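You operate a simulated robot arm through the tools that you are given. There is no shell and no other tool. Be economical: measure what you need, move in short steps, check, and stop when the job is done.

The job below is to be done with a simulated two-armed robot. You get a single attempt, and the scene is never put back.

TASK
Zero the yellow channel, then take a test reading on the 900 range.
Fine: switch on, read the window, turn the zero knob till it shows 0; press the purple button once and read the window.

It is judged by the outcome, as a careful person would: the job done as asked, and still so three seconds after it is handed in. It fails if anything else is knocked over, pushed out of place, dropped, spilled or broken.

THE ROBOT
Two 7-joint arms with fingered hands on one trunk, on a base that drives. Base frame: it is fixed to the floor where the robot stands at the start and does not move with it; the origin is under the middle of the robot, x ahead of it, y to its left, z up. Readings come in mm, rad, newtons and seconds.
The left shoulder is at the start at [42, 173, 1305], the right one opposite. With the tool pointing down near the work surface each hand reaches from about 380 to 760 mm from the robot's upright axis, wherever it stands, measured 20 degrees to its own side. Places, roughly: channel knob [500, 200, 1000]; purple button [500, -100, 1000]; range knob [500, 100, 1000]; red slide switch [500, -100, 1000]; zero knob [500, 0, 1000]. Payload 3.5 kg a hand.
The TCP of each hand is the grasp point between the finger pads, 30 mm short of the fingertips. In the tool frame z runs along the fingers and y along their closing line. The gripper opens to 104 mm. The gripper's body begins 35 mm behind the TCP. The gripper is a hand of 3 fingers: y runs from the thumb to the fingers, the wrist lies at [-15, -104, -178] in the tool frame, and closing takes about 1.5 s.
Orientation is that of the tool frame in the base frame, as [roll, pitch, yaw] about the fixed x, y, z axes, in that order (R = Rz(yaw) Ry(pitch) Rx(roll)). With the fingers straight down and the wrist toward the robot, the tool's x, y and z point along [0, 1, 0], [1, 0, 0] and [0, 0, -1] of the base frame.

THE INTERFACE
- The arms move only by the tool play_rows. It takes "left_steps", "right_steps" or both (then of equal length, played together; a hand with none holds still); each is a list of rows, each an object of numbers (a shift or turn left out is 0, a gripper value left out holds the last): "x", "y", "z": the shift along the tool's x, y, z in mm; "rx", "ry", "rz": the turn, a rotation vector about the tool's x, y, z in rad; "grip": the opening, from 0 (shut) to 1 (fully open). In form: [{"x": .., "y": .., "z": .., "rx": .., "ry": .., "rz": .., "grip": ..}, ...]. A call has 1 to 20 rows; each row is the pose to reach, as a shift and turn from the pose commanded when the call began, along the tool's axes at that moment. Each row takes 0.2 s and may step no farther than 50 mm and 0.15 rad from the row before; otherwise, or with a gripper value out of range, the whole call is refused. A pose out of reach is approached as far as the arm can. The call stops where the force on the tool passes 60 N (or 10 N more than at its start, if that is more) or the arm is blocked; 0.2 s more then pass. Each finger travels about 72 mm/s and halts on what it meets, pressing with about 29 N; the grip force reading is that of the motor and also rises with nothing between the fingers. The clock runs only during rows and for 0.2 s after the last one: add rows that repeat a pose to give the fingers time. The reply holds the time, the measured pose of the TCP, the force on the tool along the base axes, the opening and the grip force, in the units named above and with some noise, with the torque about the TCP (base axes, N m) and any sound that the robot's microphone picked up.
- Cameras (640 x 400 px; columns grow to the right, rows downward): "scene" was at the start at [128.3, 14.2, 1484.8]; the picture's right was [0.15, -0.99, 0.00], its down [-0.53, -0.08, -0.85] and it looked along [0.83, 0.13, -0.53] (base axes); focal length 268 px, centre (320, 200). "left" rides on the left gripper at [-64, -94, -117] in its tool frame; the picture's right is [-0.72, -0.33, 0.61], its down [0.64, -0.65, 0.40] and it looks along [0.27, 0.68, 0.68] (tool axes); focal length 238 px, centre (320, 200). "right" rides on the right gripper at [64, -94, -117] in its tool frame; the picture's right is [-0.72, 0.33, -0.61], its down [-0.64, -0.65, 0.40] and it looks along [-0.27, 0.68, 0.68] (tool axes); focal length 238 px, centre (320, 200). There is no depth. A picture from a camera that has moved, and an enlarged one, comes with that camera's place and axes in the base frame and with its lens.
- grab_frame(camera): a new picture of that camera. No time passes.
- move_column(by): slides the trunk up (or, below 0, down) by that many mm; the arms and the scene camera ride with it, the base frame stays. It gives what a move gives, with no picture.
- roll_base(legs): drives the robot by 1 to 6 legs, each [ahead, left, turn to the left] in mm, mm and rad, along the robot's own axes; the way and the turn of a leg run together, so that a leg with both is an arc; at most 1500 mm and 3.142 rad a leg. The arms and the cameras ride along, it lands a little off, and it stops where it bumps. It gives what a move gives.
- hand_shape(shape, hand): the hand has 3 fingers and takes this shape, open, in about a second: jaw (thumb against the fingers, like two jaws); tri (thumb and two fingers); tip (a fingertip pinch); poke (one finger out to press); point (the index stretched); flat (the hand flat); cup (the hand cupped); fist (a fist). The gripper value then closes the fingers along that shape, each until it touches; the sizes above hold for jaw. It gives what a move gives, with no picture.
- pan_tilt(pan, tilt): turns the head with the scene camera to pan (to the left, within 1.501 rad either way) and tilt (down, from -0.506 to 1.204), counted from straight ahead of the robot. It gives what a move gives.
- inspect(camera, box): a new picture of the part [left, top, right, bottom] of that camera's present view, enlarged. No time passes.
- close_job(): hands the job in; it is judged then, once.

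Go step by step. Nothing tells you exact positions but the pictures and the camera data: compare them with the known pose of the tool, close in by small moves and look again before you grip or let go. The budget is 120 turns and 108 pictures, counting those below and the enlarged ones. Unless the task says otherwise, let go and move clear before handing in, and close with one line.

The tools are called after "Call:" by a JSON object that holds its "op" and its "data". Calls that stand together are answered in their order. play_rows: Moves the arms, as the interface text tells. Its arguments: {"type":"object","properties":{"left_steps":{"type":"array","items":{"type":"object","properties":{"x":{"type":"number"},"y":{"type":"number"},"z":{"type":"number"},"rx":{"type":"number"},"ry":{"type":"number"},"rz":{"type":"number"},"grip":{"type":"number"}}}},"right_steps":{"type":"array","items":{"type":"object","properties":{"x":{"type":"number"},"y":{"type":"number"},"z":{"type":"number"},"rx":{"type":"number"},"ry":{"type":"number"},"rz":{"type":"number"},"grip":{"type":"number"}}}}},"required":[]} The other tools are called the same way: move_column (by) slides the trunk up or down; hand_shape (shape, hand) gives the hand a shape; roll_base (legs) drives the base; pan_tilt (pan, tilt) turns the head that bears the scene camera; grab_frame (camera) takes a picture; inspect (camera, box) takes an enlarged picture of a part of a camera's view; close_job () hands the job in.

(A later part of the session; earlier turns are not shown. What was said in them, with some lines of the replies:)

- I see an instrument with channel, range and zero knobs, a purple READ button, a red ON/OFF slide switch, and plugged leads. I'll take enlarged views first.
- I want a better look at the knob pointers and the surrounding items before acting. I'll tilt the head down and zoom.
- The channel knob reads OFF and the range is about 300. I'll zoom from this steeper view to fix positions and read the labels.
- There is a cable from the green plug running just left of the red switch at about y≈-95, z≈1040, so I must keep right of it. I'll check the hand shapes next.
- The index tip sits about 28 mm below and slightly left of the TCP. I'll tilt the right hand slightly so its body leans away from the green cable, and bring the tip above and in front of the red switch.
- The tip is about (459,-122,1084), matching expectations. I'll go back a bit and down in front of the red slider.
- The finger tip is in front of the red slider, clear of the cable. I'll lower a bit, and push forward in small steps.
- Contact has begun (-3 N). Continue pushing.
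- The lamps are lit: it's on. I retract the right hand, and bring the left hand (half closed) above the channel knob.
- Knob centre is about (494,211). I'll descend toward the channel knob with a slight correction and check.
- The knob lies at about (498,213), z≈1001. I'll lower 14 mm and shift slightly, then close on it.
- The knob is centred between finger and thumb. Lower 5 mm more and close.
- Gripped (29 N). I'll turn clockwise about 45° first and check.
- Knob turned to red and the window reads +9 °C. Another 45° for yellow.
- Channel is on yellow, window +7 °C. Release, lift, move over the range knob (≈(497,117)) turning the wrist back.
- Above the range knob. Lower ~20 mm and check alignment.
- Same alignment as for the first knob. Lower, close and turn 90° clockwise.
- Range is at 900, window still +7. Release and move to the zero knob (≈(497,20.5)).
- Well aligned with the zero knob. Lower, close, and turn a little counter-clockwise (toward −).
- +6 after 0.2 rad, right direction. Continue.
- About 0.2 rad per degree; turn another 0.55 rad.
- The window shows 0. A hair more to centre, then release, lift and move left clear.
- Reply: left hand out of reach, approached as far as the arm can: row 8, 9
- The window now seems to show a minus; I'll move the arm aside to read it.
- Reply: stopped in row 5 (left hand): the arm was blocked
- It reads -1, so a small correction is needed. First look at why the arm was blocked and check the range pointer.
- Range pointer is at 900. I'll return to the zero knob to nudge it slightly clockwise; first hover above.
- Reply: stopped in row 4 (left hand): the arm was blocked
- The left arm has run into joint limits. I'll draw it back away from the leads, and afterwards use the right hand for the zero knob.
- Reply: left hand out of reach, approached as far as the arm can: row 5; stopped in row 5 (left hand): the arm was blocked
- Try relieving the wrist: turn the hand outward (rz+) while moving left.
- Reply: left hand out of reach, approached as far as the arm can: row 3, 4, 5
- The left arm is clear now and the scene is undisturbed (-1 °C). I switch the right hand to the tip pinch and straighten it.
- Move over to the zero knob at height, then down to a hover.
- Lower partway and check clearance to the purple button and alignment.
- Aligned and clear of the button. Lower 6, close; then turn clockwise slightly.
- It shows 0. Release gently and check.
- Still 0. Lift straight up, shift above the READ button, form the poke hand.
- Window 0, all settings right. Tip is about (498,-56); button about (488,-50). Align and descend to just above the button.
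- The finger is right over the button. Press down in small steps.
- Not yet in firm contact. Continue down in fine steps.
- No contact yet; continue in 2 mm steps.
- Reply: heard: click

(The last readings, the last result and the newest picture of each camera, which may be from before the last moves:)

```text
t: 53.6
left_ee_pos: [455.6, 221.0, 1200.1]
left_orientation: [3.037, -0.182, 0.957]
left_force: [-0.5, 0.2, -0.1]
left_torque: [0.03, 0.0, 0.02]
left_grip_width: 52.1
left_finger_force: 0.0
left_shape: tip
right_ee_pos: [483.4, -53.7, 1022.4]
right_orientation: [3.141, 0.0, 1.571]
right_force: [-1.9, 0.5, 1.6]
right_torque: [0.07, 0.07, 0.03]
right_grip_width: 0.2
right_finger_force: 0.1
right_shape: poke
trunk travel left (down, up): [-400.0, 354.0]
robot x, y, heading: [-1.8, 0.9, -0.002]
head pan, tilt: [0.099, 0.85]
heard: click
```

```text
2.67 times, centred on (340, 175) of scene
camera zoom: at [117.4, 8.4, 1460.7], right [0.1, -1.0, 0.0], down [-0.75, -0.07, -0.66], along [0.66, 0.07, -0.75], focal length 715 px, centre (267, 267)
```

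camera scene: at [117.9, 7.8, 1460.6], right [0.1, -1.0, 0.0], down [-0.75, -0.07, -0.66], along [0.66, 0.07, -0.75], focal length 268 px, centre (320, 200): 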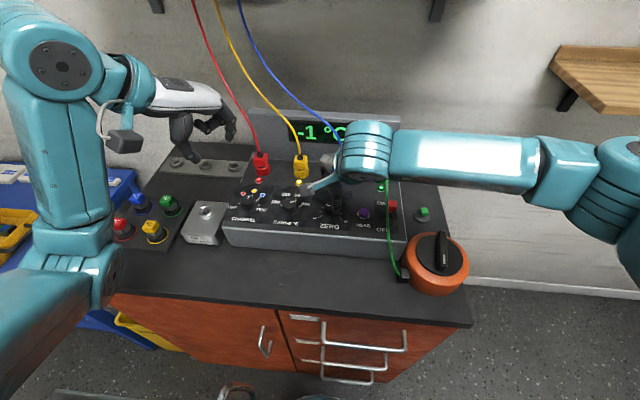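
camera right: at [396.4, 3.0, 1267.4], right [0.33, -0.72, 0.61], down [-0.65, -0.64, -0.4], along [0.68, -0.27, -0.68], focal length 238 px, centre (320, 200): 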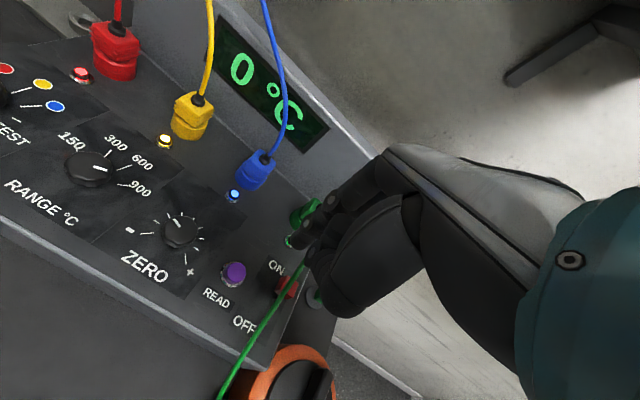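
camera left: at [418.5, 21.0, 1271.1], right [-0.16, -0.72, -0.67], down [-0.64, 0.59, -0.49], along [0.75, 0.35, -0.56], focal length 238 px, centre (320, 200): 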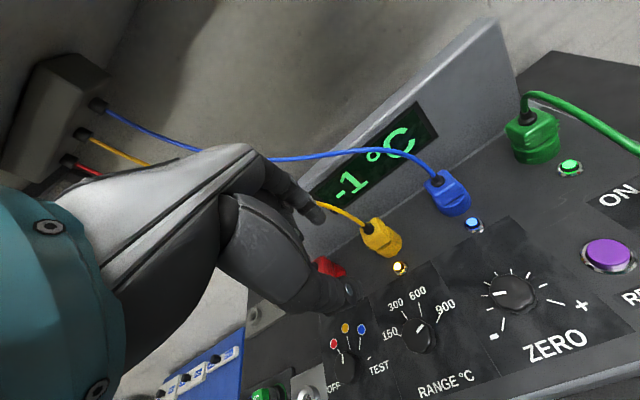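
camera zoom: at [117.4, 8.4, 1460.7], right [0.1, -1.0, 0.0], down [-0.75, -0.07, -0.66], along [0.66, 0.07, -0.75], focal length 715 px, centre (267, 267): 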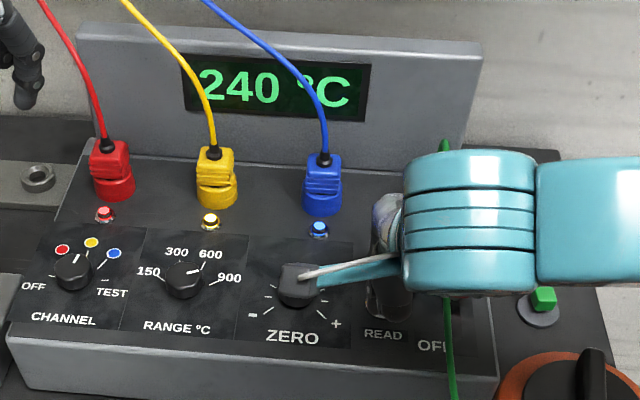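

Click heard; the window shows 240 °C. Lift straight off and move clear to the right.

Call:
{"op": "play_rows", "data": {"right_steps": [{"z": -25}, {"z": -60}, {"z": -95}, {"z": -130}, {"z": -135, "x": -40, "y": -8}, {"z": -135, "x": -85, "y": -16}, {"z": -135, "x": -130, "y": -25}, {"z": -135, "x": -170, "y": -30}]}}

Call:
{"op": "grab_frame", "data": {"camera": "scene"}}

Call:
{"op": "inspect", "data": {"camera": "scene", "box": [220, 100, 440, 260]}}

```text
t: 55.4
left_ee_pos: [455.5, 221.1, 1199.8]
left_orientation: [3.037, -0.185, 0.958]
left_force: [-0.8, 0.5, 0.2]
left_torque: [-0.02, 0.0, 0.02]
left_grip_width: 52.1
left_finger_force: 0.0
left_shape: tip
right_ee_pos: [453.2, -226.1, 1158.8]
right_orientation: [3.14, 0.001, 1.572]
right_force: [-0.8, -1.2, 0.1]
right_torque: [0.02, -0.01, -0.02]
right_grip_width: 0.2
right_finger_force: 0.0
right_shape: poke
trunk travel left (down, up): [-400.0, 354.0]
robot x, y, heading: [2.0, 2.8, 0.0]
head pan, tilt: [0.099, 0.85]
```

```text
38 pictures are left
camera scene: at [117.3, 7.4, 1460.7], right [0.1, -1.0, 0.0], down [-0.75, -0.07, -0.66], along [0.66, 0.07, -0.75], focal length 268 px, centre (320, 200)
```

scene: 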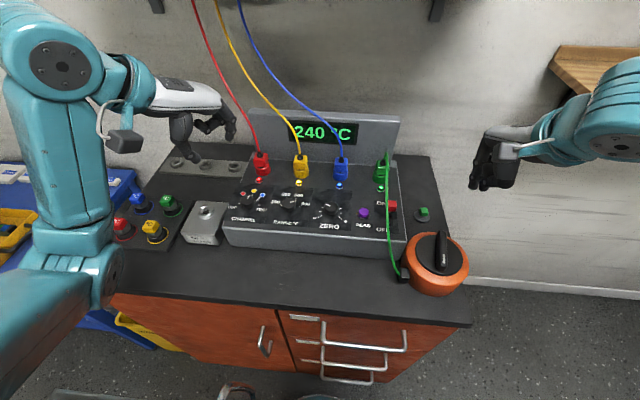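

```text
2.50 times, centred on (330, 180) of scene
camera zoom: at [117.3, 7.4, 1460.7], right [0.1, -1.0, 0.0], down [-0.75, -0.07, -0.66], along [0.66, 0.07, -0.75], focal length 670 px, centre (295, 250)
```

zoom: 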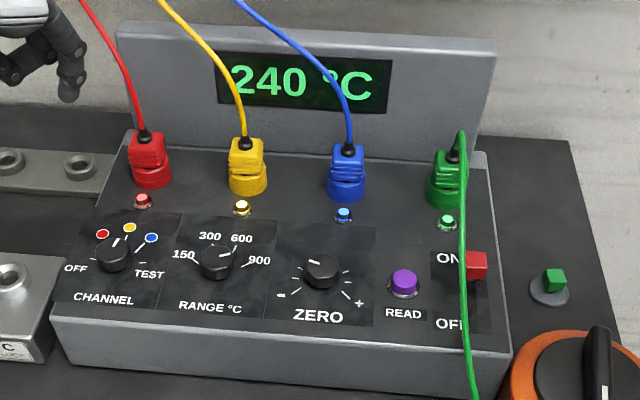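

The reading of 240 °C is held. One closer check of the knob pointers before handing in.

Call:
{"op": "inspect", "data": {"camera": "scene", "box": [230, 175, 320, 235]}}

Call:
{"op": "grab_frame", "data": {"camera": "right"}}

```text
6.67 times, centred on (275, 205) of scene
camera zoom: at [117.3, 7.4, 1460.7], right [0.1, -1.0, 0.0], down [-0.75, -0.07, -0.66], along [0.66, 0.07, -0.75], focal length 1787 px, centre (620, 167)
```

zoom: 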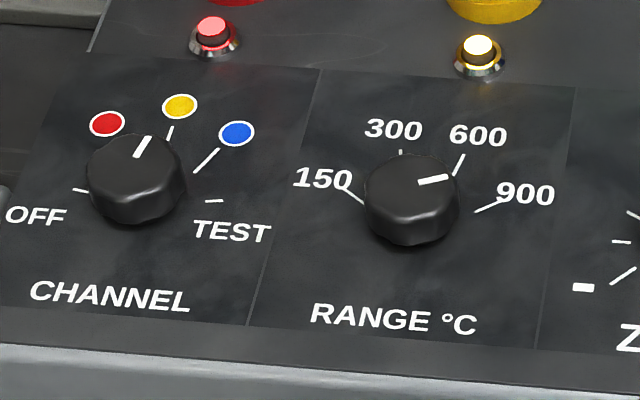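

```text
35 pictures are left
camera right: at [358.9, -163.0, 1276.1], right [0.33, -0.72, 0.61], down [-0.65, -0.64, -0.41], along [0.68, -0.27, -0.68], focal length 238 px, centre (320, 200)
```

right: 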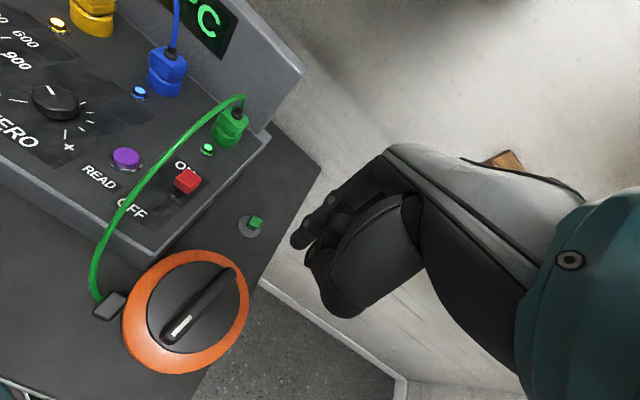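

Channel is on yellow, range on 900, the switch is on, the zero held and the reading was taken; both hands are clear, so I'm handing in.

Call:
{"op": "close_job", "data": {}}

```text
The job is handed in.
```

The yellow channel is zeroed (the window showed 0 °C), and one press of the purple button on the 900 range gave a test reading of **240 °C**. I took the reading on the yellow channel, not the dial's TEST position.
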